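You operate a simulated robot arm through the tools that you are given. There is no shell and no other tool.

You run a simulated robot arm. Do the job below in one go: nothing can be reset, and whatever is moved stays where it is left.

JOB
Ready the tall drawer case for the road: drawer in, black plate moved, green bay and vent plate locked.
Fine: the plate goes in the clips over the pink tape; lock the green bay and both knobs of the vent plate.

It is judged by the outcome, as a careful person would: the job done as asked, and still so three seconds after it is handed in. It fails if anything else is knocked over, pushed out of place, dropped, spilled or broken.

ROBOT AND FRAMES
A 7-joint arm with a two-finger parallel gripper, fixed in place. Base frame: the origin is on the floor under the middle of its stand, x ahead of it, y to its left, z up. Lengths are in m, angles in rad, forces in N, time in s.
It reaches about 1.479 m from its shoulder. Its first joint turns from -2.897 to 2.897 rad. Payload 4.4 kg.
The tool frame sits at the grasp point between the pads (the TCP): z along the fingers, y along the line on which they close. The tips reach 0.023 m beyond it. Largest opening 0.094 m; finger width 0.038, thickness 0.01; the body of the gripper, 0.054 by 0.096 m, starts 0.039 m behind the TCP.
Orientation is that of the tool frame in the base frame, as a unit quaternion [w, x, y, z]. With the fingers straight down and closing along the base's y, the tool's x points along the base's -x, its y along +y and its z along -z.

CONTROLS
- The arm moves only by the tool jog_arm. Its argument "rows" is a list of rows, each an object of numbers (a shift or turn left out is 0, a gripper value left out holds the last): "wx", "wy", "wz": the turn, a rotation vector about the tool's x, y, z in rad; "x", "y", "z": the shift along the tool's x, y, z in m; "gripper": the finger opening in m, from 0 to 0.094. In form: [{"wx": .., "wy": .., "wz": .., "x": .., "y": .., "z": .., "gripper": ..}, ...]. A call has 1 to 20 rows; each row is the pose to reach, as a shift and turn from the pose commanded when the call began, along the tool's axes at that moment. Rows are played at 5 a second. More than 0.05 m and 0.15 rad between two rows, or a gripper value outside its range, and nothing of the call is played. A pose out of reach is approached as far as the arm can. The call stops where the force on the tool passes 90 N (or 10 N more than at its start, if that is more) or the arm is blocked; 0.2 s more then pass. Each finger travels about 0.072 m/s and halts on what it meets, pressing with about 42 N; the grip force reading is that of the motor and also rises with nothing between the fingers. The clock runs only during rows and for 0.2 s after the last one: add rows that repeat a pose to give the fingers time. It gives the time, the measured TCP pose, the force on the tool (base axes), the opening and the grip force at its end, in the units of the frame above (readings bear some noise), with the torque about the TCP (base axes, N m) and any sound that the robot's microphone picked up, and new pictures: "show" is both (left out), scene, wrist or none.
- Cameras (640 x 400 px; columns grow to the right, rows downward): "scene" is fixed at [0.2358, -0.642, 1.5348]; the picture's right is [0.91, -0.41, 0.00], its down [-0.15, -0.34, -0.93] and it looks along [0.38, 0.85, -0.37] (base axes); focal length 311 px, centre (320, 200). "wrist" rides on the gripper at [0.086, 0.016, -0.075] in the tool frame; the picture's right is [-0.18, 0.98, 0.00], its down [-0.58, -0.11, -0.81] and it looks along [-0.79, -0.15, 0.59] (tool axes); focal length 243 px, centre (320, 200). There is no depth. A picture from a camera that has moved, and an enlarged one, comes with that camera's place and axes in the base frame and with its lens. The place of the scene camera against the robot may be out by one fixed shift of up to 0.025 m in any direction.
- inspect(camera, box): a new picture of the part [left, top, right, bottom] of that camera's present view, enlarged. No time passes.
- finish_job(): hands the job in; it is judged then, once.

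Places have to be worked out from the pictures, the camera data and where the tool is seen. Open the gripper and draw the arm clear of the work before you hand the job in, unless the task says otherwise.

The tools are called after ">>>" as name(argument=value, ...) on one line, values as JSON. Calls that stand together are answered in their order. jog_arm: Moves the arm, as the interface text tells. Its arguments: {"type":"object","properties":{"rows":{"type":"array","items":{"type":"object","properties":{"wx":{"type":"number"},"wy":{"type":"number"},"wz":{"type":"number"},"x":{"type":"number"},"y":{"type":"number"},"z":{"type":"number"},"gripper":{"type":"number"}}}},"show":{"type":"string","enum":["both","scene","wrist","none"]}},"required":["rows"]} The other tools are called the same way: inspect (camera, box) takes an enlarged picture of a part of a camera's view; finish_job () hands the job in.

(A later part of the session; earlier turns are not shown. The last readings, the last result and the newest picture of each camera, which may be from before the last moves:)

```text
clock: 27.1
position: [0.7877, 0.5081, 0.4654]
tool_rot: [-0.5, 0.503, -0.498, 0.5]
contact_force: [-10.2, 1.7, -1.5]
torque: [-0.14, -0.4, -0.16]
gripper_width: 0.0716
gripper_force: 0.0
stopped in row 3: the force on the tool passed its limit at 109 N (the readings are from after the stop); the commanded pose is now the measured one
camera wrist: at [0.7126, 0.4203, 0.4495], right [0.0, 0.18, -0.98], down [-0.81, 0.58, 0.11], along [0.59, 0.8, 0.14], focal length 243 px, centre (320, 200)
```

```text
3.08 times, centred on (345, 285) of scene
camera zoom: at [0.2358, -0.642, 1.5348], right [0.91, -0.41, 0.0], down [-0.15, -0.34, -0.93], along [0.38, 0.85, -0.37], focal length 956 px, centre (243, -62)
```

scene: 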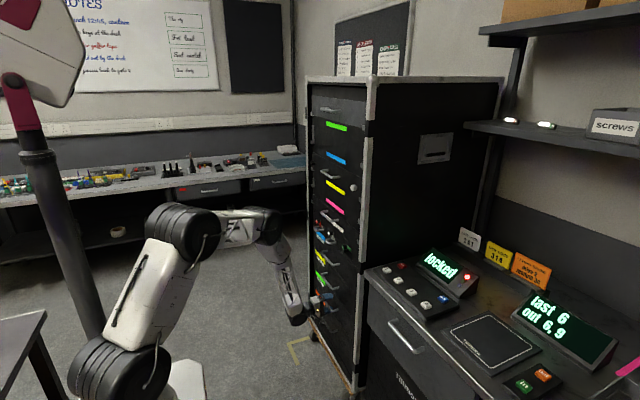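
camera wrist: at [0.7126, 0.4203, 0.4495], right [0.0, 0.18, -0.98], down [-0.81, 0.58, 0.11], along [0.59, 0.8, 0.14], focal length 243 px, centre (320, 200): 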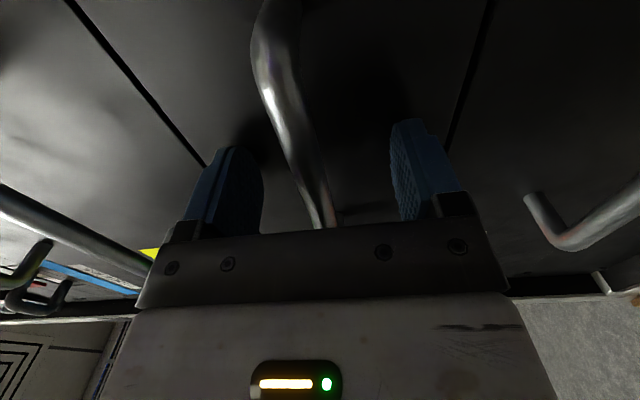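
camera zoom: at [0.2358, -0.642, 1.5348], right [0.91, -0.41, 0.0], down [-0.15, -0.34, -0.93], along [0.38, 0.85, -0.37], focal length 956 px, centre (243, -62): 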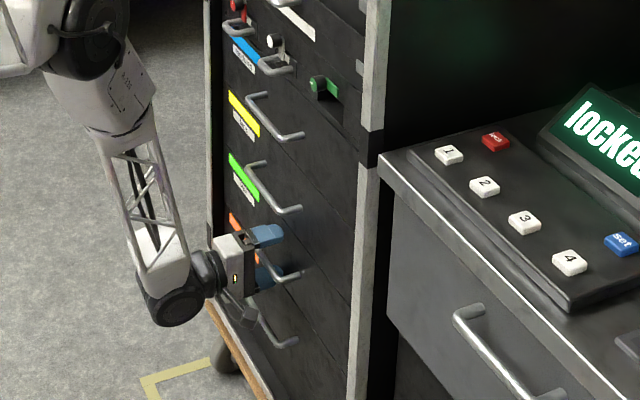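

The push stopped at a hard seat: the fingertips are at x≈0.811 and the force spiked to 109 N. By perspective, the straddled handle belongs to the green-labelled drawer, which now looks flush. I back off and verify.

>>> jog_arm(rows=[{"z": -0.02}, {"z": -0.05}, {"z": -0.09}, {"z": -0.13}, {"z": -0.17}, {"z": -0.2}, {"z": -0.2}], show="both")

>>> inspect(camera="scene", box=[290, 200, 400, 350])

>>> inspect(camera="wrist", box=[180, 0, 500, 160])

```text
clock: 28.7
position: [0.5882, 0.5071, 0.4655]
tool_rot: [-0.5, 0.501, -0.499, 0.5]
contact_force: [0.1, -0.3, -1.0]
torque: [0.04, 0.0, 0.0]
gripper_width: 0.0719
gripper_force: 0.1
camera wrist: at [0.5132, 0.4198, 0.4503], right [0.0, 0.18, -0.98], down [-0.81, 0.58, 0.11], along [0.59, 0.8, 0.15], focal length 243 px, centre (320, 200)
```

scene: 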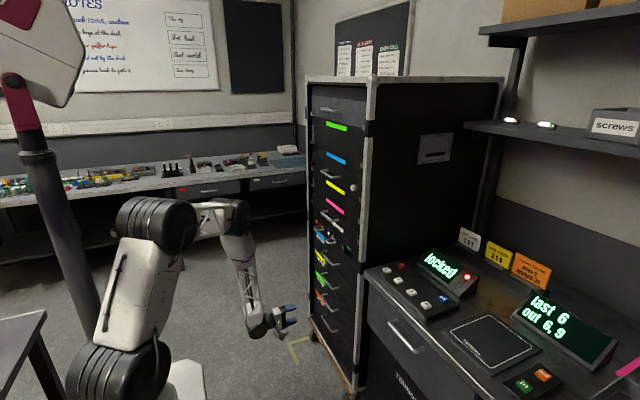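
wrist: 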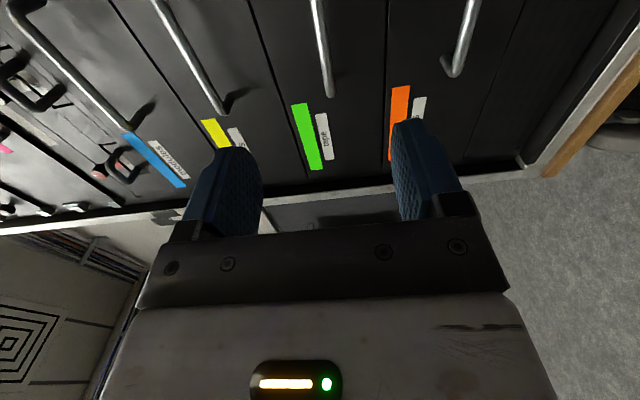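

```text
2.67 times, centred on (345, 275) of scene
camera zoom: at [0.2358, -0.642, 1.5348], right [0.91, -0.41, 0.0], down [-0.15, -0.34, -0.93], along [0.38, 0.85, -0.37], focal length 828 px, centre (253, 0)
```

zoom: 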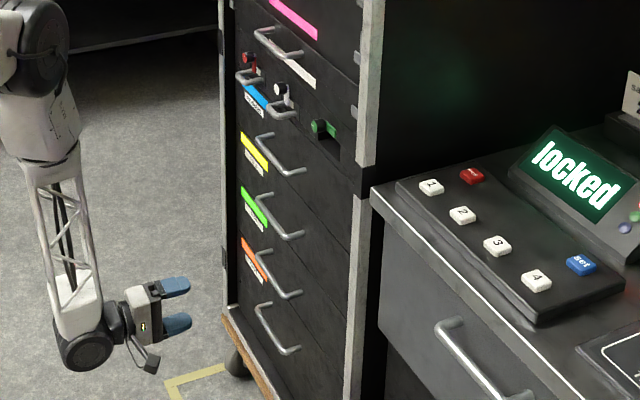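

```text
2.00 times, centred on (340, 80) of wrist
camera zoom: at [0.5132, 0.4198, 0.4503], right [0.0, 0.18, -0.98], down [-0.81, 0.58, 0.11], along [0.59, 0.8, 0.15], focal length 485 px, centre (280, 440)
```

zoom: 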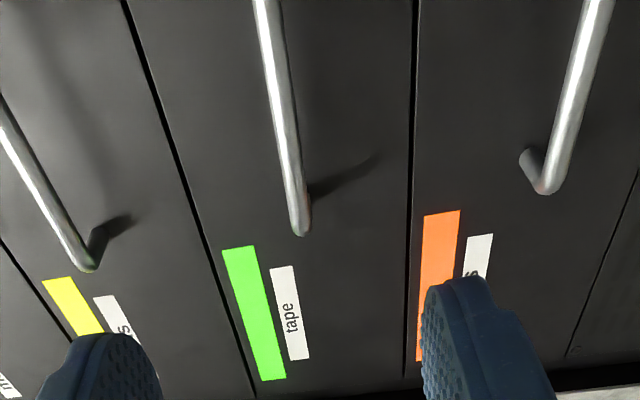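

The "tape" drawer is flush with its neighbours and stayed shut. Next comes the black plate: I back away, rise to its handle height (z≈0.957) and look at it from the side.

>>> jog_arm(rows=[{"z": -0.03}, {"z": -0.06, "y": -0.03}, {"z": -0.09, "y": -0.065}, {"z": -0.09, "y": -0.11}, {"z": -0.09, "y": -0.155}, {"z": -0.09, "y": -0.2}, {"z": -0.09, "y": -0.245}, {"z": -0.09, "y": -0.29}, {"z": -0.09, "y": -0.335}, {"z": -0.09, "y": -0.38}, {"z": -0.09, "y": -0.425}, {"z": -0.09, "y": -0.465}, {"z": -0.09, "y": -0.4905}, {"z": -0.09, "y": -0.4905}], show="both")

>>> inspect(camera="wrist", box=[200, 0, 440, 150])

```text
clock: 31.7
position: [0.4976, 0.5093, 0.9564]
tool_rot: [-0.5, 0.501, -0.499, 0.5]
contact_force: [0.4, 0.2, -0.4]
torque: [0.03, 0.01, 0.02]
gripper_width: 0.0722
gripper_force: 0.1
camera wrist: at [0.4224, 0.4211, 0.9407], right [0.0, 0.18, -0.98], down [-0.81, 0.58, 0.11], along [0.59, 0.79, 0.15], focal length 243 px, centre (320, 200)
```

scene: 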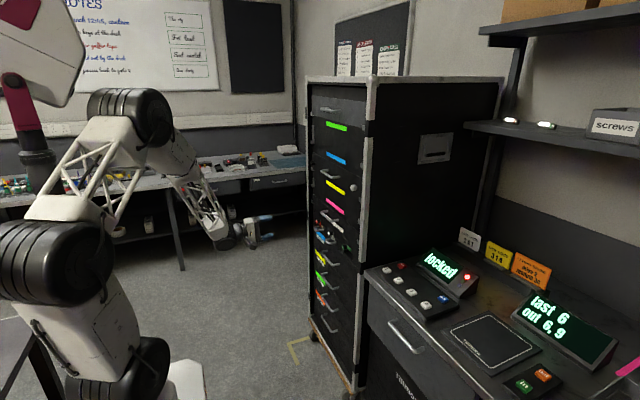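
wrist: 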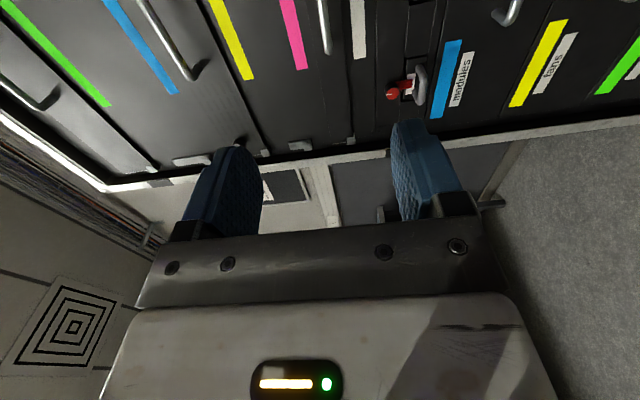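

```text
2.67 times, centred on (320, 75) of wrist
camera zoom: at [0.4224, 0.4211, 0.9407], right [0.0, 0.18, -0.98], down [-0.81, 0.58, 0.11], along [0.59, 0.79, 0.15], focal length 647 px, centre (320, 533)
```

zoom: 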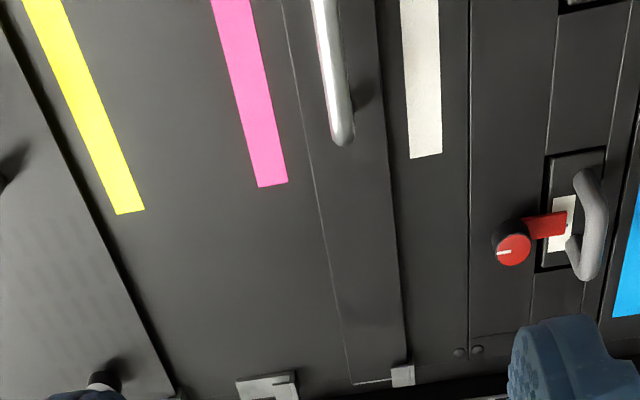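

The plate handle bar is at about x≈0.77, y≈0.455–0.563, z≈0.956, which lines up with the TCP. I approach in two stages, with the fingers opened to 0.05.

>>> jog_arm(rows=[{"z": 0.04, "gripper": 0.05}, {"z": 0.08}, {"z": 0.12}, {"z": 0.16}, {"z": 0.19}, {"z": 0.21}, {"z": 0.21}], show="both")

>>> inspect(camera="wrist", box=[200, 60, 460, 240])

>>> inspect(camera="scene", box=[270, 170, 390, 270])

```text
clock: 33.3
position: [0.7079, 0.5093, 0.9561]
tool_rot: [-0.5, 0.502, -0.498, 0.5]
contact_force: [0.4, 1.1, 0.3]
torque: [0.0, -0.01, 0.0]
gripper_width: 0.05
gripper_force: 0.0
camera wrist: at [0.6332, 0.4211, 0.9403], right [0.0, 0.18, -0.98], down [-0.81, 0.58, 0.11], along [0.59, 0.79, 0.15], focal length 243 px, centre (320, 200)
```

scene: 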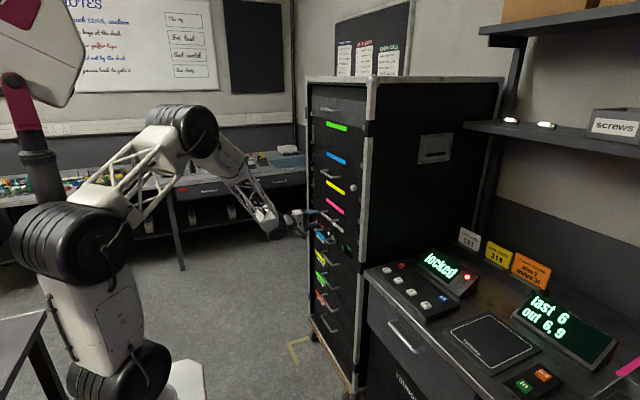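
wrist: 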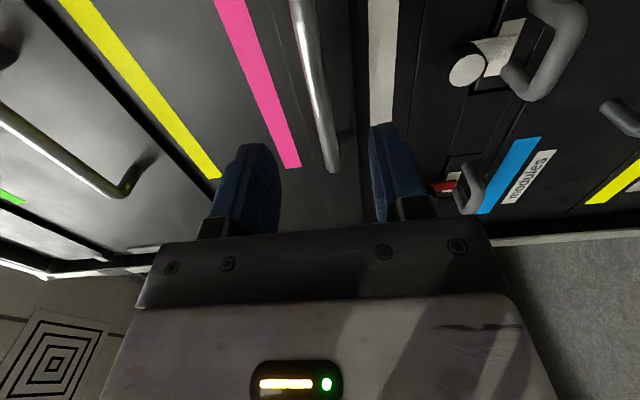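

```text
2.22 times, centred on (330, 150) of wrist
camera zoom: at [0.6332, 0.4211, 0.9403], right [0.0, 0.18, -0.98], down [-0.81, 0.58, 0.11], along [0.59, 0.79, 0.15], focal length 539 px, centre (298, 311)
```

zoom: 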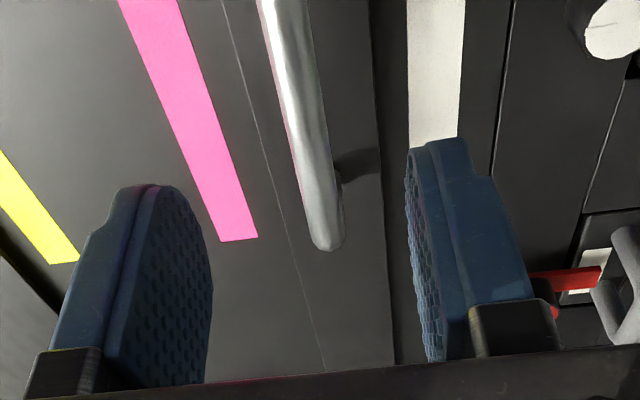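

```text
4.00 times, centred on (330, 220) of scene
camera zoom: at [0.2358, -0.642, 1.5348], right [0.91, -0.41, 0.0], down [-0.15, -0.34, -0.93], along [0.38, 0.85, -0.37], focal length 1243 px, centre (280, 120)
```

zoom: 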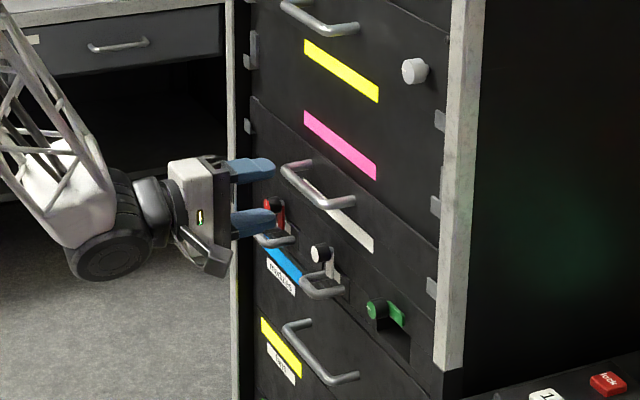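

The handle is well centred between the fingers at x≈0.771, z≈0.956. I advance the last 6 cm slowly.

>>> jog_arm(rows=[{"z": 0.012}, {"z": 0.024}, {"z": 0.036}, {"z": 0.046}, {"z": 0.054}, {"z": 0.06}, {"z": 0.06}], show="both")

>>> inspect(camera="wrist", box=[200, 60, 460, 240])

>>> inspect(camera="scene", box=[290, 180, 380, 255])

```text
clock: 34.9
position: [0.7674, 0.5102, 0.9554]
tool_rot: [-0.5, 0.501, -0.499, 0.499]
contact_force: [-0.4, -0.3, 0.8]
torque: [0.0, -0.03, -0.01]
gripper_width: 0.0501
gripper_force: 0.1
camera wrist: at [0.6933, 0.4221, 0.9399], right [0.0, 0.18, -0.98], down [-0.81, 0.58, 0.11], along [0.59, 0.79, 0.15], focal length 243 px, centre (320, 200)
```

scene: 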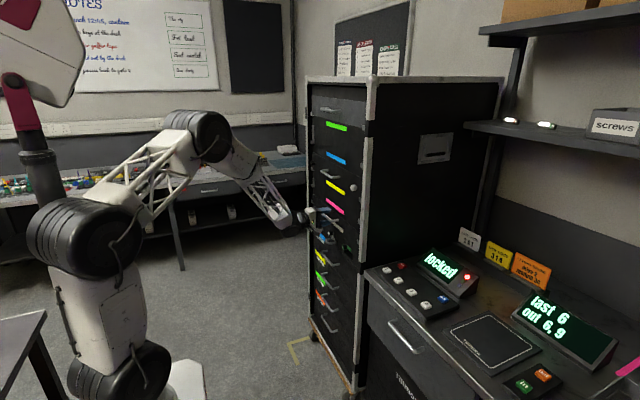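
wrist: 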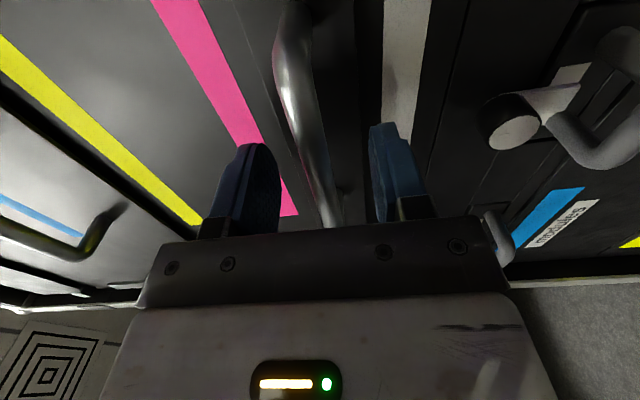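

```text
2.22 times, centred on (330, 150) of wrist
camera zoom: at [0.6933, 0.4221, 0.9399], right [0.0, 0.18, -0.98], down [-0.81, 0.58, 0.11], along [0.59, 0.79, 0.15], focal length 539 px, centre (298, 311)
```

zoom: 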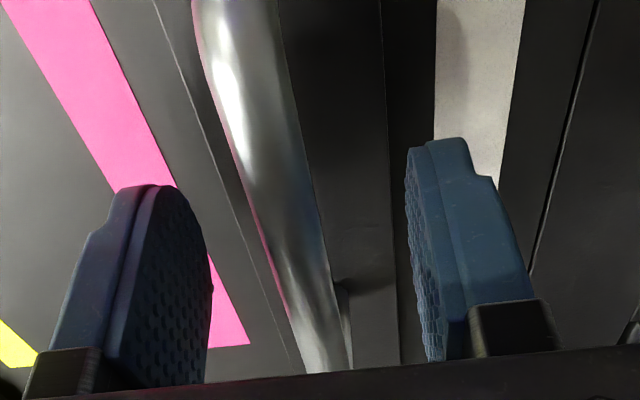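

```text
5.33 times, centred on (335, 218) of scene
camera zoom: at [0.2358, -0.642, 1.5348], right [0.91, -0.41, 0.0], down [-0.15, -0.34, -0.93], along [0.38, 0.85, -0.37], focal length 1657 px, centre (240, 107)
```

zoom: 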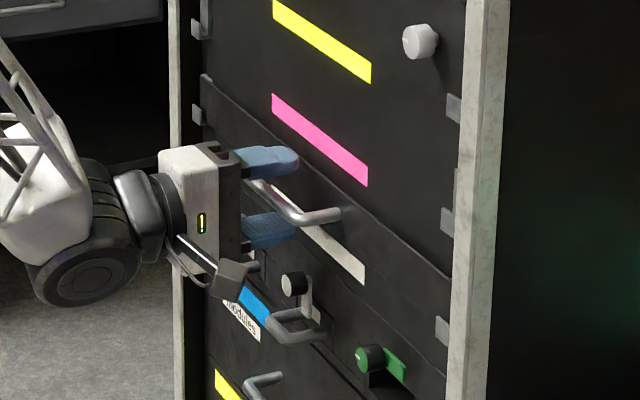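

The handle bar is between the pads. I close on it and hold.

>>> jog_arm(rows=[{"gripper": 0.02}, {"gripper": 0.0}, {"gripper": 0.0}, {"gripper": 0.0}, {"gripper": 0.0}], show="both")

```text
clock: 36.1
position: [0.767, 0.51, 0.9552]
tool_rot: [-0.5, 0.502, -0.499, 0.5]
contact_force: [-1.8, -1.7, -1.3]
torque: [0.13, 0.04, -0.05]
gripper_width: 0.0111
gripper_force: 42.1
camera wrist: at [0.6931, 0.4221, 0.9396], right [0.0, 0.18, -0.98], down [-0.81, 0.58, 0.11], along [0.59, 0.79, 0.15], focal length 243 px, centre (320, 200)
```

scene: 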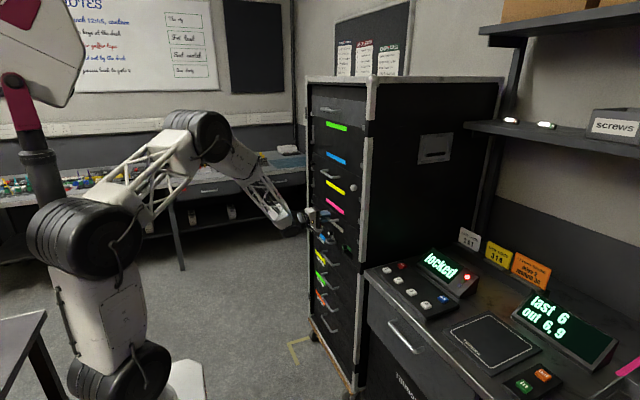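
wrist: 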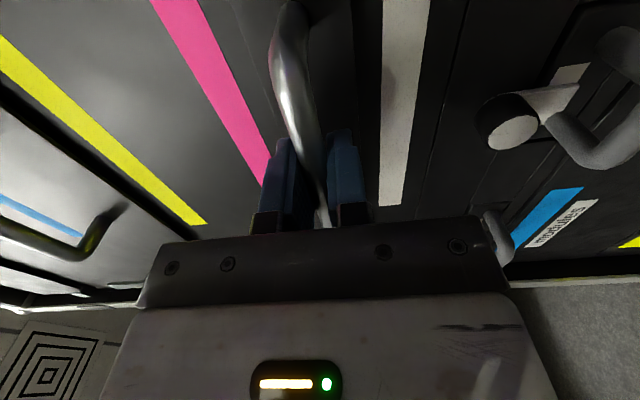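

I have a firm grip on the bar, 11 mm wide at 42 N. I lift straight up a little to feel the plate leave its clips.

>>> jog_arm(rows=[{"y": -0.004}, {"y": -0.008}, {"y": -0.012}, {"y": -0.016}, {"y": -0.02}, {"y": -0.023}, {"y": -0.023}], show="both")

>>> inspect(camera="scene", box=[290, 160, 390, 250])

>>> inspect(camera="wrist", box=[140, 0, 440, 200])

```text
clock: 37.7
position: [0.7678, 0.5095, 0.9799]
tool_rot: [-0.5, 0.501, -0.499, 0.5]
contact_force: [2.2, -0.3, -2.2]
torque: [0.0, 0.08, 0.0]
gripper_width: 0.0113
gripper_force: 42.1
camera wrist: at [0.6931, 0.4217, 0.9637], right [0.0, 0.18, -0.98], down [-0.81, 0.58, 0.11], along [0.59, 0.79, 0.15], focal length 243 px, centre (320, 200)
```

scene: 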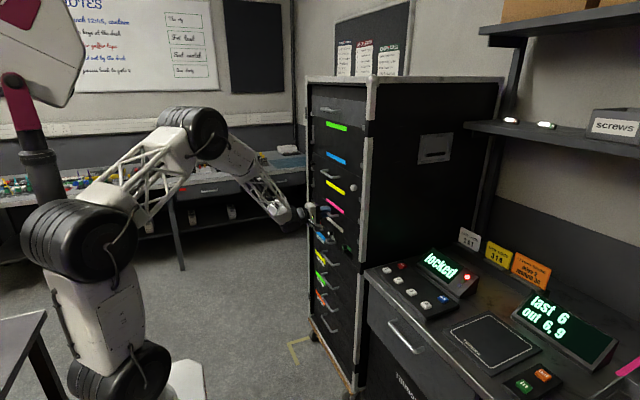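
wrist: 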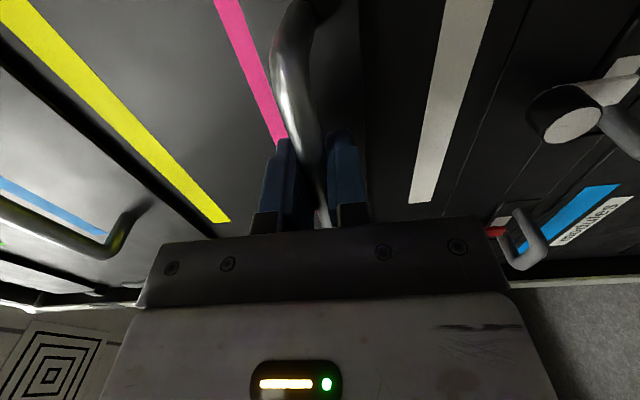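

```text
4.44 times, centred on (340, 205) of scene
camera zoom: at [0.2358, -0.642, 1.5348], right [0.91, -0.41, 0.0], down [-0.15, -0.34, -0.93], along [0.38, 0.85, -0.37], focal length 1381 px, centre (231, 178)
```

zoom: 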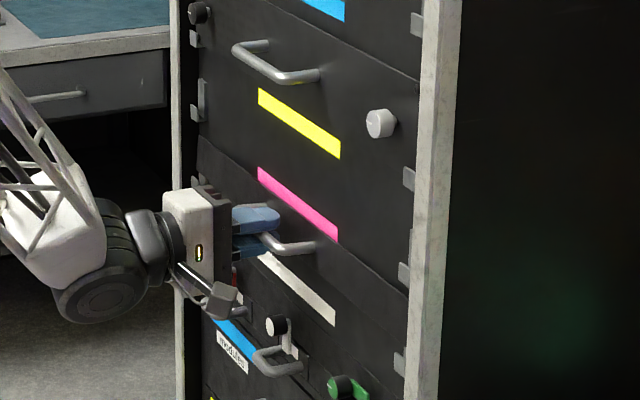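

```text
2.00 times, centred on (290, 100) of wrist
camera zoom: at [0.6931, 0.4217, 0.9637], right [0.0, 0.18, -0.98], down [-0.81, 0.58, 0.11], along [0.59, 0.79, 0.15], focal length 485 px, centre (380, 400)
```

zoom: 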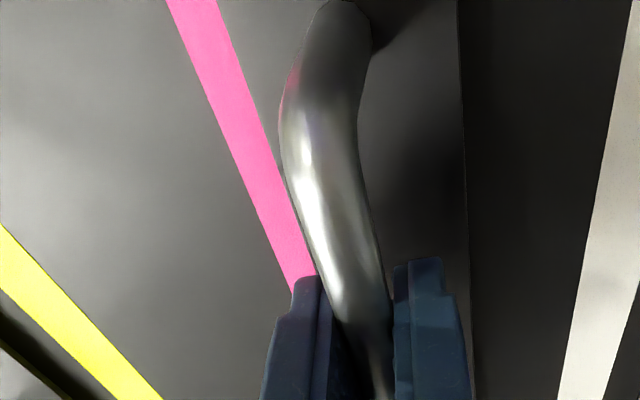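

The plate rose about 24 mm, and its lower edge has moved away from the white tape. I now draw it straight out, away from the clips.

>>> jog_arm(rows=[{"z": -0.006}, {"z": -0.012}, {"z": -0.018}, {"z": -0.026}, {"z": -0.036}, {"z": -0.046}, {"z": -0.055}, {"z": -0.055}], show="both")

>>> inspect(camera="scene", box=[290, 150, 390, 250])

```text
clock: 39.5
position: [0.7127, 0.5096, 0.978]
tool_rot: [-0.5, 0.502, -0.498, 0.5]
contact_force: [-0.1, 0.3, -2.2]
torque: [-0.02, 0.06, -0.02]
gripper_width: 0.011
gripper_force: 42.1
camera wrist: at [0.638, 0.4217, 0.9636], right [0.0, 0.18, -0.98], down [-0.81, 0.58, 0.11], along [0.59, 0.79, 0.15], focal length 243 px, centre (320, 200)
```

scene: 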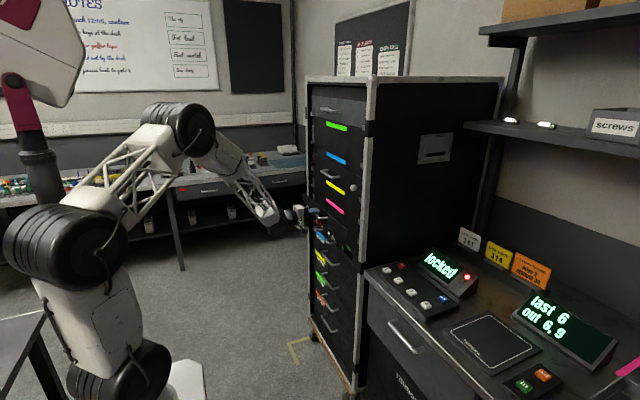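
wrist: 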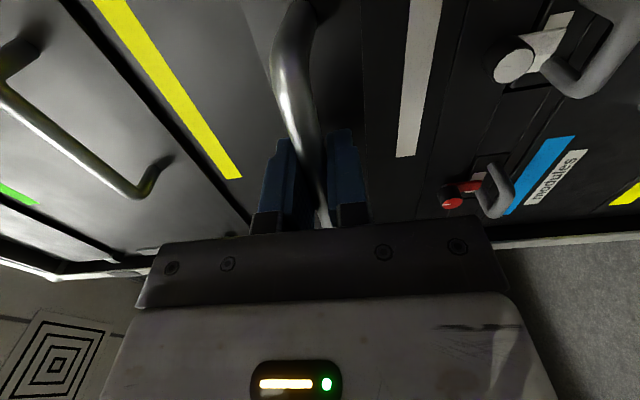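

```text
4.00 times, centred on (340, 200) of scene
camera zoom: at [0.2358, -0.642, 1.5348], right [0.91, -0.41, 0.0], down [-0.15, -0.34, -0.93], along [0.38, 0.85, -0.37], focal length 1243 px, centre (240, 200)
```

zoom: 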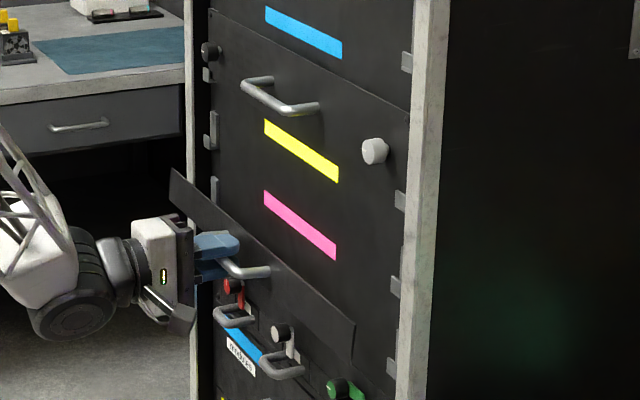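

The plate is free and level, weighing about 2.2 N. I raise it by one clip pitch, 0.089 m, to line up just above the pink clips.

>>> jog_arm(rows=[{"y": -0.015}, {"y": -0.03}, {"y": -0.045}, {"y": -0.06}, {"y": -0.075}, {"y": -0.089}, {"y": -0.089}], show="both")

>>> inspect(camera="scene", box=[290, 150, 390, 250])

>>> inspect(camera="wrist", box=[100, 0, 440, 200])

```text
clock: 41.1
position: [0.7134, 0.5086, 1.068]
tool_rot: [-0.5, 0.502, -0.498, 0.5]
contact_force: [0.2, 0.0, -2.8]
torque: [0.03, 0.09, 0.01]
gripper_width: 0.011
gripper_force: 41.4
camera wrist: at [0.6381, 0.4219, 1.0526], right [0.0, 0.18, -0.98], down [-0.81, 0.58, 0.11], along [0.59, 0.79, 0.15], focal length 243 px, centre (320, 200)
```

scene: 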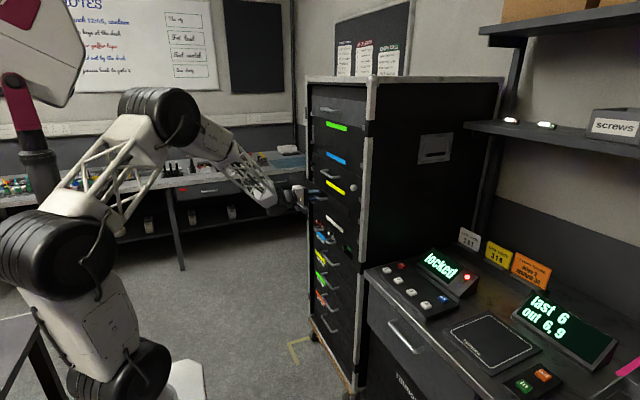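
wrist: 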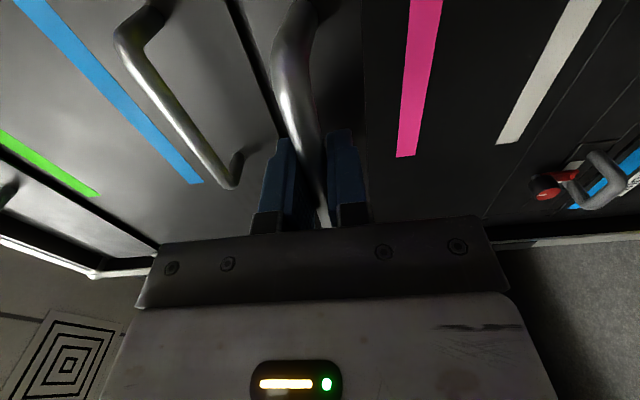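

```text
4.00 times, centred on (340, 200) of scene
camera zoom: at [0.2358, -0.642, 1.5348], right [0.91, -0.41, 0.0], down [-0.15, -0.34, -0.93], along [0.38, 0.85, -0.37], focal length 1243 px, centre (240, 200)
```

zoom: 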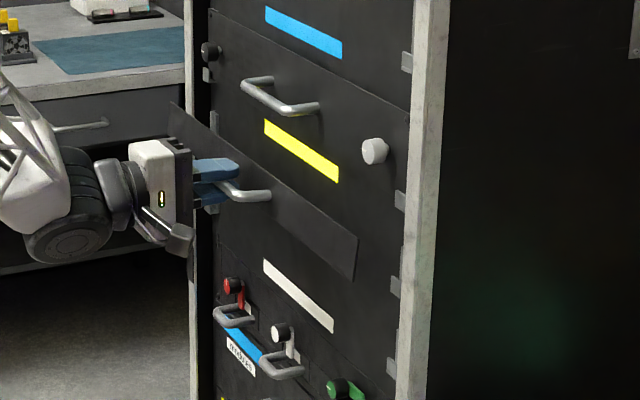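

```text
1.88 times, centred on (270, 100) of wrist
camera zoom: at [0.6381, 0.4219, 1.0526], right [0.0, 0.18, -0.98], down [-0.81, 0.58, 0.11], along [0.59, 0.79, 0.15], focal length 457 px, centre (414, 388)
```

zoom: 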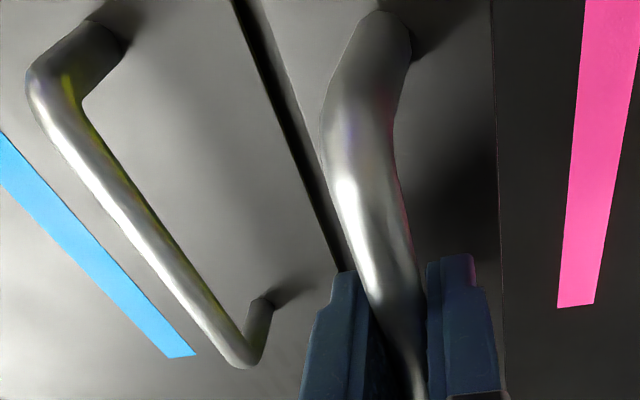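

The plate hangs level just under the vent plate. I move it straight in over the pink clips, slowly and watching for contact.

>>> jog_arm(rows=[{"z": 0.008}, {"z": 0.016}, {"z": 0.024}, {"z": 0.032}, {"z": 0.038}, {"z": 0.044}, {"z": 0.05}, {"z": 0.0545}, {"z": 0.0545}], show="both")

>>> inspect(camera="scene", box=[300, 160, 380, 230])

```text
clock: 43.1
position: [0.7678, 0.5093, 1.0689]
tool_rot: [-0.499, 0.501, -0.499, 0.501]
contact_force: [2.9, 1.1, -2.9]
torque: [0.0, 0.04, -0.01]
gripper_width: 0.0112
gripper_force: 42.4
camera wrist: at [0.693, 0.4225, 1.0522], right [0.0, 0.18, -0.98], down [-0.81, 0.58, 0.11], along [0.59, 0.79, 0.15], focal length 243 px, centre (320, 200)
```

scene: 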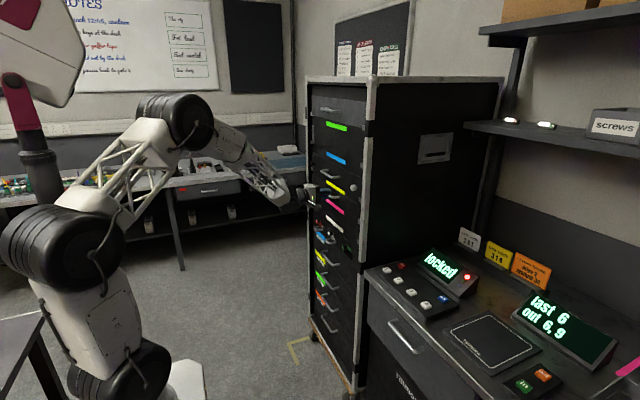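
wrist: 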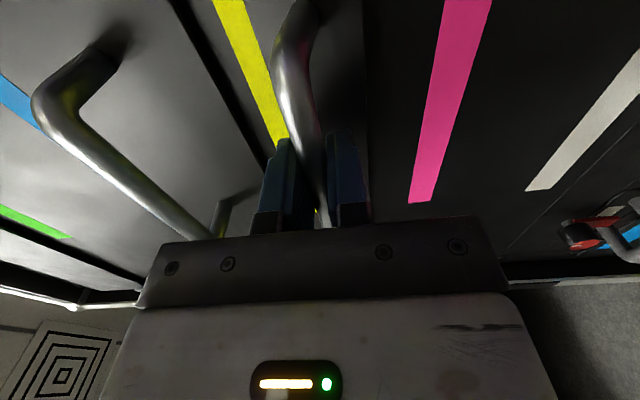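

```text
5.71 times, centred on (340, 195) of scene
camera zoom: at [0.2358, -0.642, 1.5348], right [0.91, -0.41, 0.0], down [-0.15, -0.34, -0.93], along [0.38, 0.85, -0.37], focal length 1775 px, centre (206, 229)
```

zoom: 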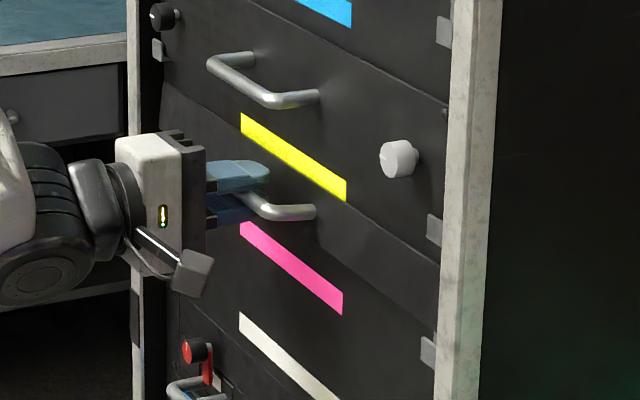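

The plate is at the same depth it had in the old clips, TCP x≈0.768. I lower it slowly into the pink clips and watch the vertical force.

>>> jog_arm(rows=[{"y": 0.003}, {"y": 0.006}, {"y": 0.009}, {"y": 0.012}, {"y": 0.015}, {"y": 0.018}, {"y": 0.018}], show="both")

>>> inspect(camera="scene", box=[300, 160, 380, 230])

```text
clock: 44.7
position: [0.7674, 0.5096, 1.0494]
tool_rot: [-0.5, 0.502, -0.498, 0.5]
contact_force: [-5.4, 0.7, -2.4]
torque: [0.03, -0.02, 0.15]
gripper_width: 0.0109
gripper_force: 42.3
camera wrist: at [0.6925, 0.4221, 1.0341], right [0.0, 0.18, -0.98], down [-0.81, 0.58, 0.11], along [0.59, 0.8, 0.15], focal length 243 px, centre (320, 200)
```

scene: 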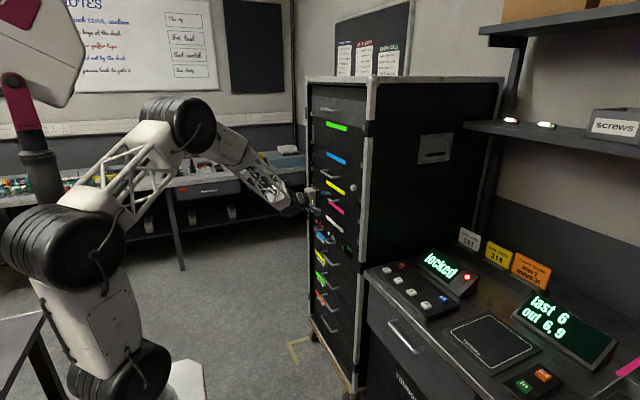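
wrist: 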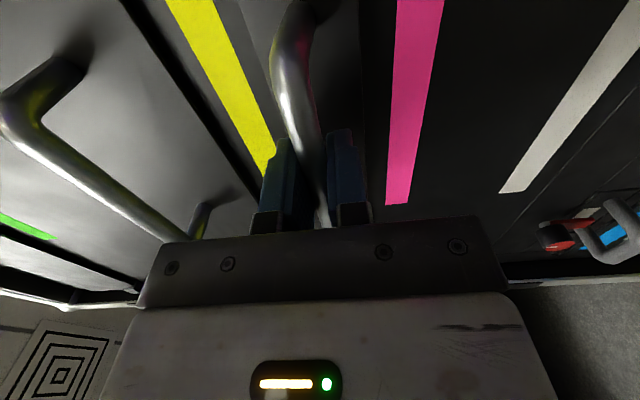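

```text
5.71 times, centred on (340, 195) of scene
camera zoom: at [0.2358, -0.642, 1.5348], right [0.91, -0.41, 0.0], down [-0.15, -0.34, -0.93], along [0.38, 0.85, -0.37], focal length 1775 px, centre (206, 229)
```

zoom: 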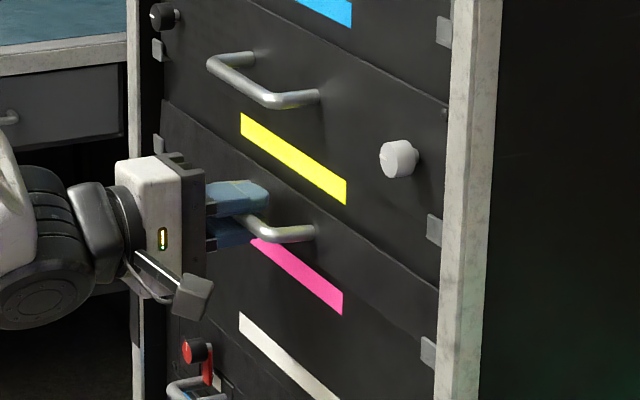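

The plate is between the lips and spacers with about 5 mm left to go. I keep lowering until it rests.

>>> jog_arm(rows=[{"y": 0.002}, {"y": 0.004}, {"y": 0.006}, {"y": 0.008}, {"y": 0.008}], show="both")

>>> inspect(camera="scene", box=[300, 160, 380, 230])

```text
clock: 45.9
position: [0.7683, 0.51, 1.0437]
tool_rot: [-0.5, 0.501, -0.5, 0.499]
contact_force: [1.1, 0.6, 5.7]
torque: [0.32, -0.19, 0.13]
gripper_width: 0.011
gripper_force: 42.0
camera wrist: at [0.693, 0.4223, 1.0273], right [0.0, 0.18, -0.98], down [-0.81, 0.58, 0.11], along [0.59, 0.79, 0.15], focal length 243 px, centre (320, 200)
```

scene: 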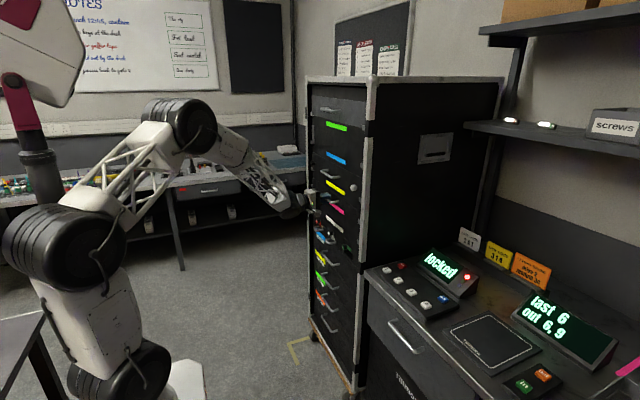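
wrist: 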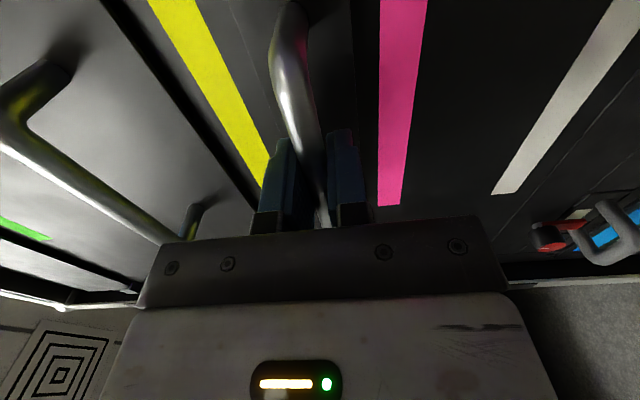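

```text
5.71 times, centred on (340, 195) of scene
camera zoom: at [0.2358, -0.642, 1.5348], right [0.91, -0.41, 0.0], down [-0.15, -0.34, -0.93], along [0.38, 0.85, -0.37], focal length 1775 px, centre (206, 229)
```

zoom: 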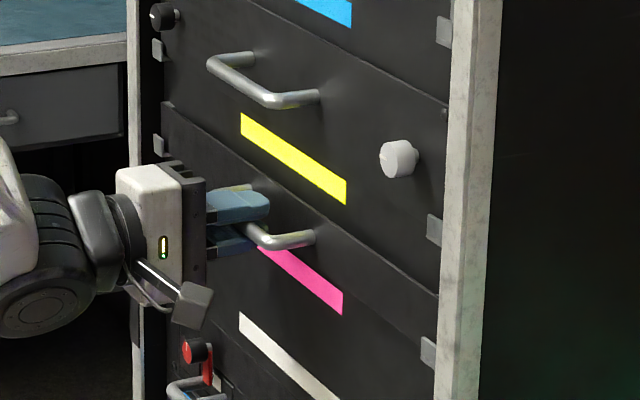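

The plate is resting in the clips: the upward reaction is 5.7 N and the TCP z is 1.0437, exactly one pitch above the old seat. I open the fingers and back straight out.

>>> jog_arm(rows=[{"gripper": 0.02}, {"gripper": 0.035}, {"gripper": 0.045}, {"gripper": 0.045}, {"z": -0.01}, {"z": -0.025}, {"z": -0.045}, {"z": -0.075}, {"z": -0.11}, {"z": -0.15}, {"z": -0.19}, {"z": -0.19}], show="both")

>>> inspect(camera="scene", box=[300, 150, 390, 240])

>>> inspect(camera="wrist", box=[140, 0, 440, 190])

```text
clock: 48.5
position: [0.5768, 0.5103, 1.0418]
tool_rot: [-0.499, 0.502, -0.498, 0.501]
contact_force: [-0.4, 0.1, 0.2]
torque: [-0.04, 0.0, -0.04]
gripper_width: 0.0448
gripper_force: 0.1
camera wrist: at [0.5015, 0.4218, 1.0262], right [0.0, 0.18, -0.98], down [-0.81, 0.58, 0.11], along [0.59, 0.8, 0.15], focal length 243 px, centre (320, 200)
```

scene: 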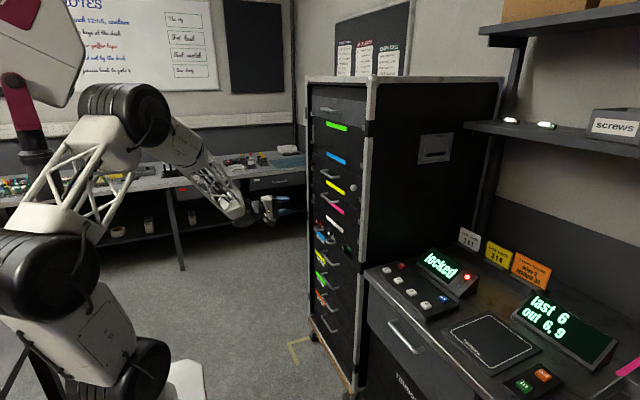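
wrist: 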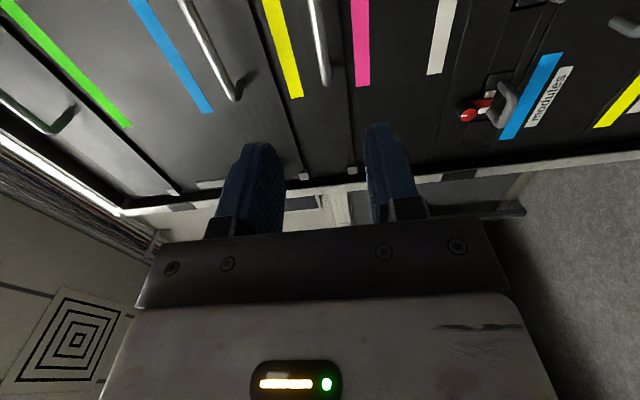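

```text
4.44 times, centred on (345, 195) of scene
camera zoom: at [0.2358, -0.642, 1.5348], right [0.91, -0.41, 0.0], down [-0.15, -0.34, -0.93], along [0.38, 0.85, -0.37], focal length 1381 px, centre (209, 222)
```

zoom: 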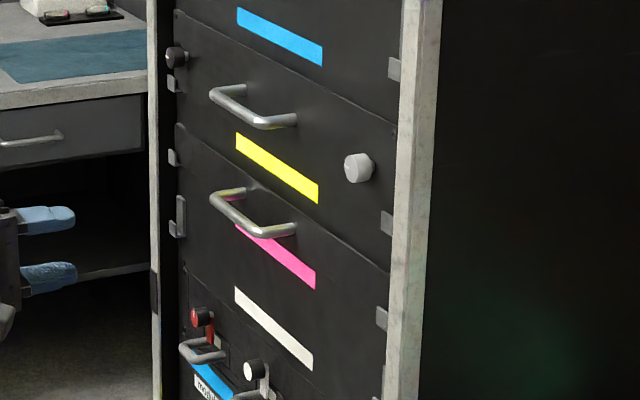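

```text
2.11 times, centred on (290, 95) of wrist
camera zoom: at [0.5015, 0.4218, 1.0262], right [0.0, 0.18, -0.98], down [-0.81, 0.58, 0.11], along [0.59, 0.8, 0.15], focal length 511 px, centre (383, 421)
```

zoom: 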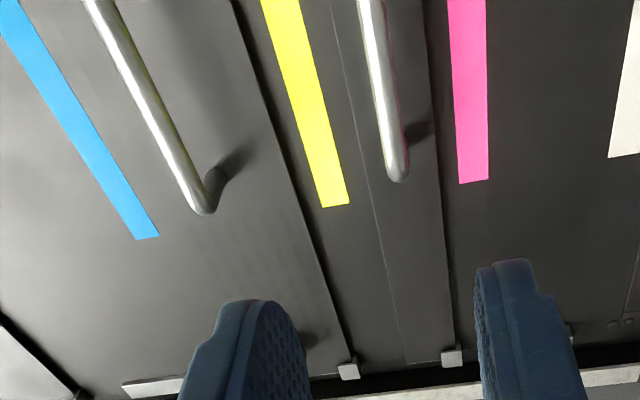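

The black plate now hangs between the yellow and pink tapes. Next is the vent plate: I move in front of the white knob at about (0.778, 0.311, 1.156).

>>> jog_arm(rows=[{"x": 0.033, "y": -0.019, "z": 0.012}, {"x": 0.066, "y": -0.038, "z": 0.024}, {"x": 0.099, "y": -0.057, "z": 0.036}, {"x": 0.133, "y": -0.076, "z": 0.048}, {"x": 0.166, "y": -0.095, "z": 0.06}, {"x": 0.199, "y": -0.114, "z": 0.073}, {"x": 0.199, "y": -0.114, "z": 0.073}], show="both")

>>> inspect(camera="wrist", box=[220, 60, 420, 200])

>>> inspect(camera="scene", box=[300, 140, 390, 230])

```text
clock: 50.1
position: [0.6508, 0.3102, 1.1582]
tool_rot: [-0.5, 0.501, -0.499, 0.5]
contact_force: [-0.6, -0.1, 0.6]
torque: [-0.01, -0.01, 0.01]
gripper_width: 0.0452
gripper_force: 0.2
camera wrist: at [0.5754, 0.2225, 1.1424], right [0.0, 0.18, -0.98], down [-0.81, 0.58, 0.11], along [0.59, 0.79, 0.15], focal length 243 px, centre (320, 200)
```

scene: 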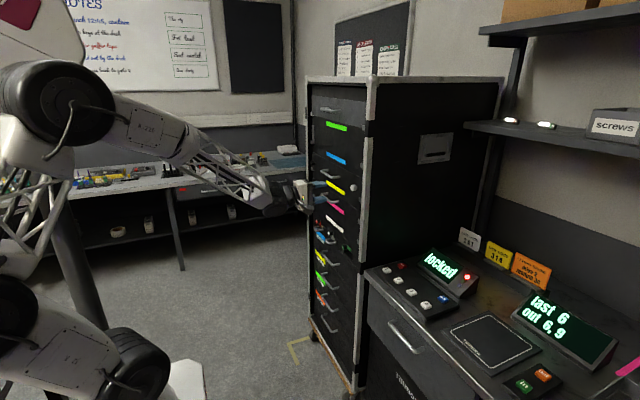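
wrist: 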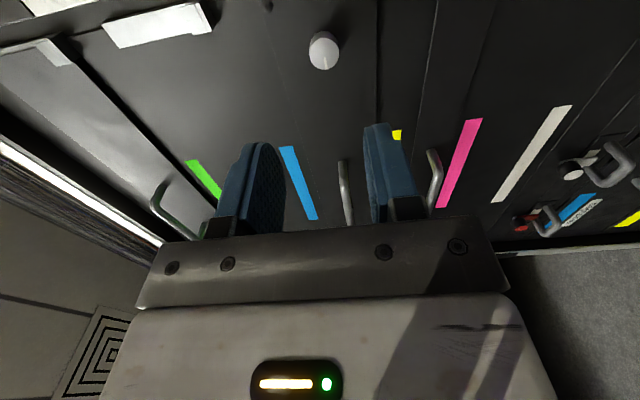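

```text
2.86 times, centred on (320, 130) of wrist
camera zoom: at [0.5754, 0.2225, 1.1424], right [0.0, 0.18, -0.98], down [-0.81, 0.58, 0.11], along [0.59, 0.79, 0.15], focal length 693 px, centre (320, 400)
```

zoom: 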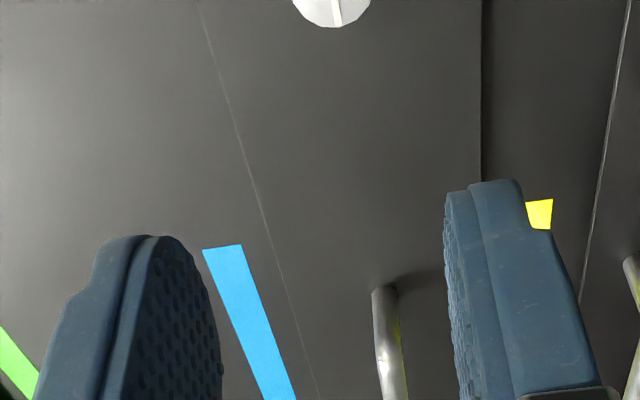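

```text
4.44 times, centred on (345, 185) of scene
camera zoom: at [0.2358, -0.642, 1.5348], right [0.91, -0.41, 0.0], down [-0.15, -0.34, -0.93], along [0.38, 0.85, -0.37], focal length 1381 px, centre (209, 267)
```

zoom: 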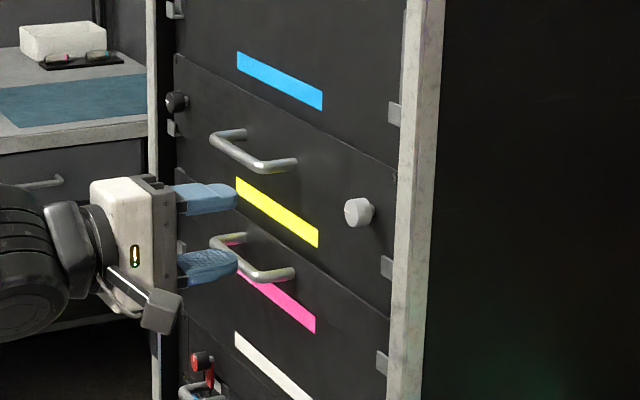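

>>> inspect(camera="wrist", box=[280, 20, 370, 80])

```text
6.67 times, centred on (325, 50) of wrist
camera zoom: at [0.5754, 0.2225, 1.1424], right [0.0, 0.18, -0.98], down [-0.81, 0.58, 0.11], along [0.59, 0.79, 0.15], focal length 1618 px, centre (287, 1200)
```

zoom: 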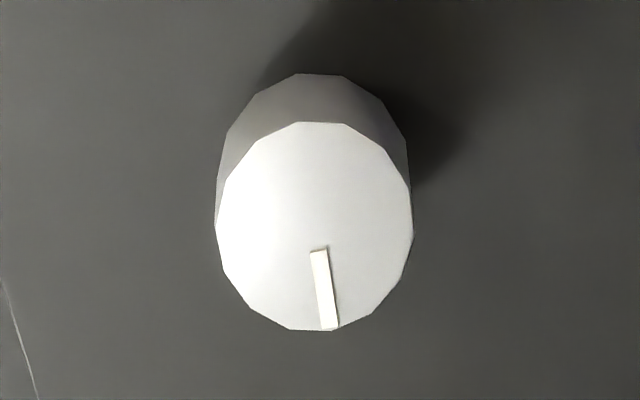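

The refined knob centre is about (y 0.310, z 1.155), with its face at x≈0.787 and the plate surface near 0.805. I advance so the pads wrap the knob, stopping the tips about 4 mm short of the plate.

>>> jog_arm(rows=[{"z": 0.03, "y": 0.002}, {"z": 0.06, "y": 0.002}, {"z": 0.085, "y": 0.002}, {"z": 0.1, "y": 0.002}, {"z": 0.11, "y": 0.002}, {"z": 0.119, "y": 0.002}, {"z": 0.127, "y": 0.002}, {"z": 0.127, "y": 0.002}], show="both")

>>> inspect(camera="wrist", box=[220, 80, 440, 240])

>>> inspect(camera="scene", box=[310, 150, 390, 220])

```text
clock: 51.9
position: [0.778, 0.3113, 1.1559]
tool_rot: [-0.5, 0.502, -0.498, 0.5]
contact_force: [0.1, 0.3, 0.4]
torque: [-0.01, 0.04, 0.02]
gripper_width: 0.0447
gripper_force: 0.1
camera wrist: at [0.7037, 0.2231, 1.1396], right [0.0, 0.18, -0.98], down [-0.81, 0.58, 0.11], along [0.59, 0.8, 0.15], focal length 243 px, centre (320, 200)
```

scene: 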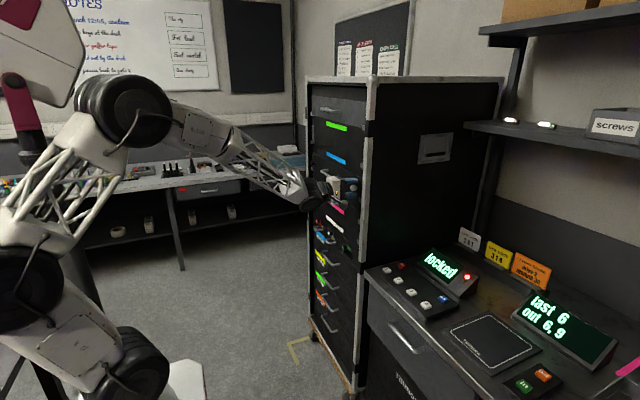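
wrist: 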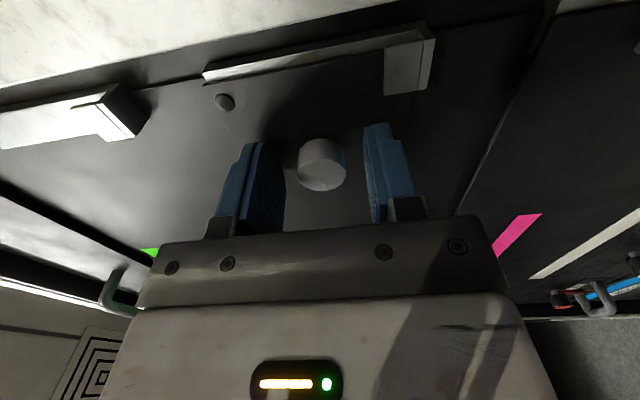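

```text
2.50 times, centred on (330, 160) of wrist
camera zoom: at [0.7037, 0.2231, 1.1396], right [0.0, 0.18, -0.98], down [-0.81, 0.58, 0.11], along [0.59, 0.8, 0.15], focal length 606 px, centre (295, 300)
```

zoom: 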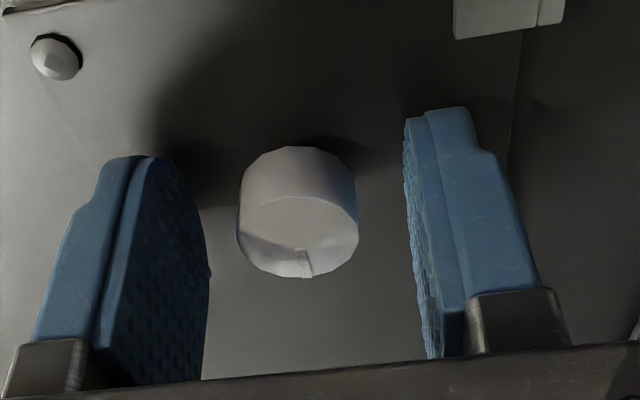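

```text
5.71 times, centred on (350, 185) of scene
camera zoom: at [0.2358, -0.642, 1.5348], right [0.91, -0.41, 0.0], down [-0.15, -0.34, -0.93], along [0.38, 0.85, -0.37], focal length 1775 px, centre (149, 286)
```

zoom: 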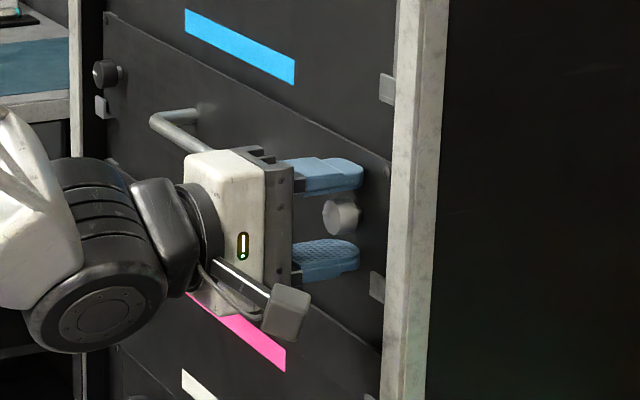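

The knob is between the pads and nearly centred. I nudge 1 mm to centre on its axis and close.

>>> jog_arm(rows=[{"x": 0.0012, "y": 0.0008}, {"x": 0.0012, "y": 0.0008, "gripper": 0.03}, {"x": 0.0012, "y": 0.0008, "gripper": 0.015}, {"x": 0.0012, "y": 0.0008, "gripper": 0.015}, {"x": 0.0012, "y": 0.0008, "gripper": 0.015}], show="both")

```text
clock: 53.1
position: [0.7783, 0.3105, 1.1553]
tool_rot: [-0.5, 0.502, -0.498, 0.5]
contact_force: [2.5, 1.9, 0.6]
torque: [-0.02, -0.07, -0.03]
gripper_width: 0.0231
gripper_force: 42.1
camera wrist: at [0.7035, 0.2221, 1.1389], right [0.0, 0.18, -0.98], down [-0.81, 0.58, 0.11], along [0.59, 0.79, 0.15], focal length 243 px, centre (320, 200)
```

scene: 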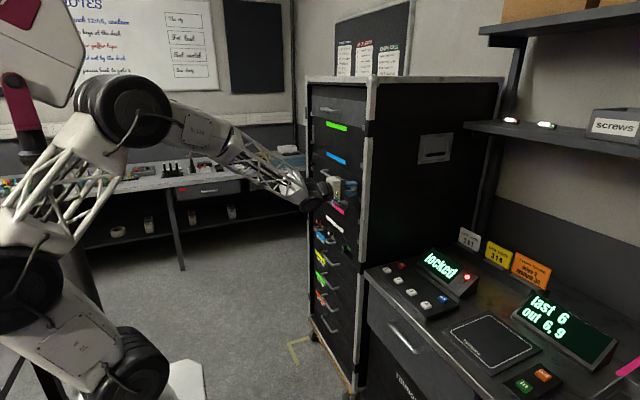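
wrist: 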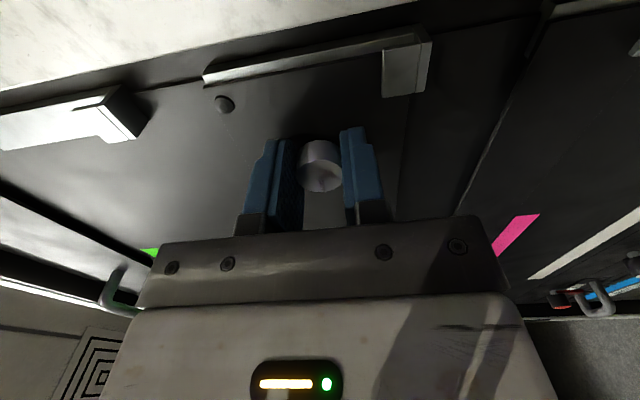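

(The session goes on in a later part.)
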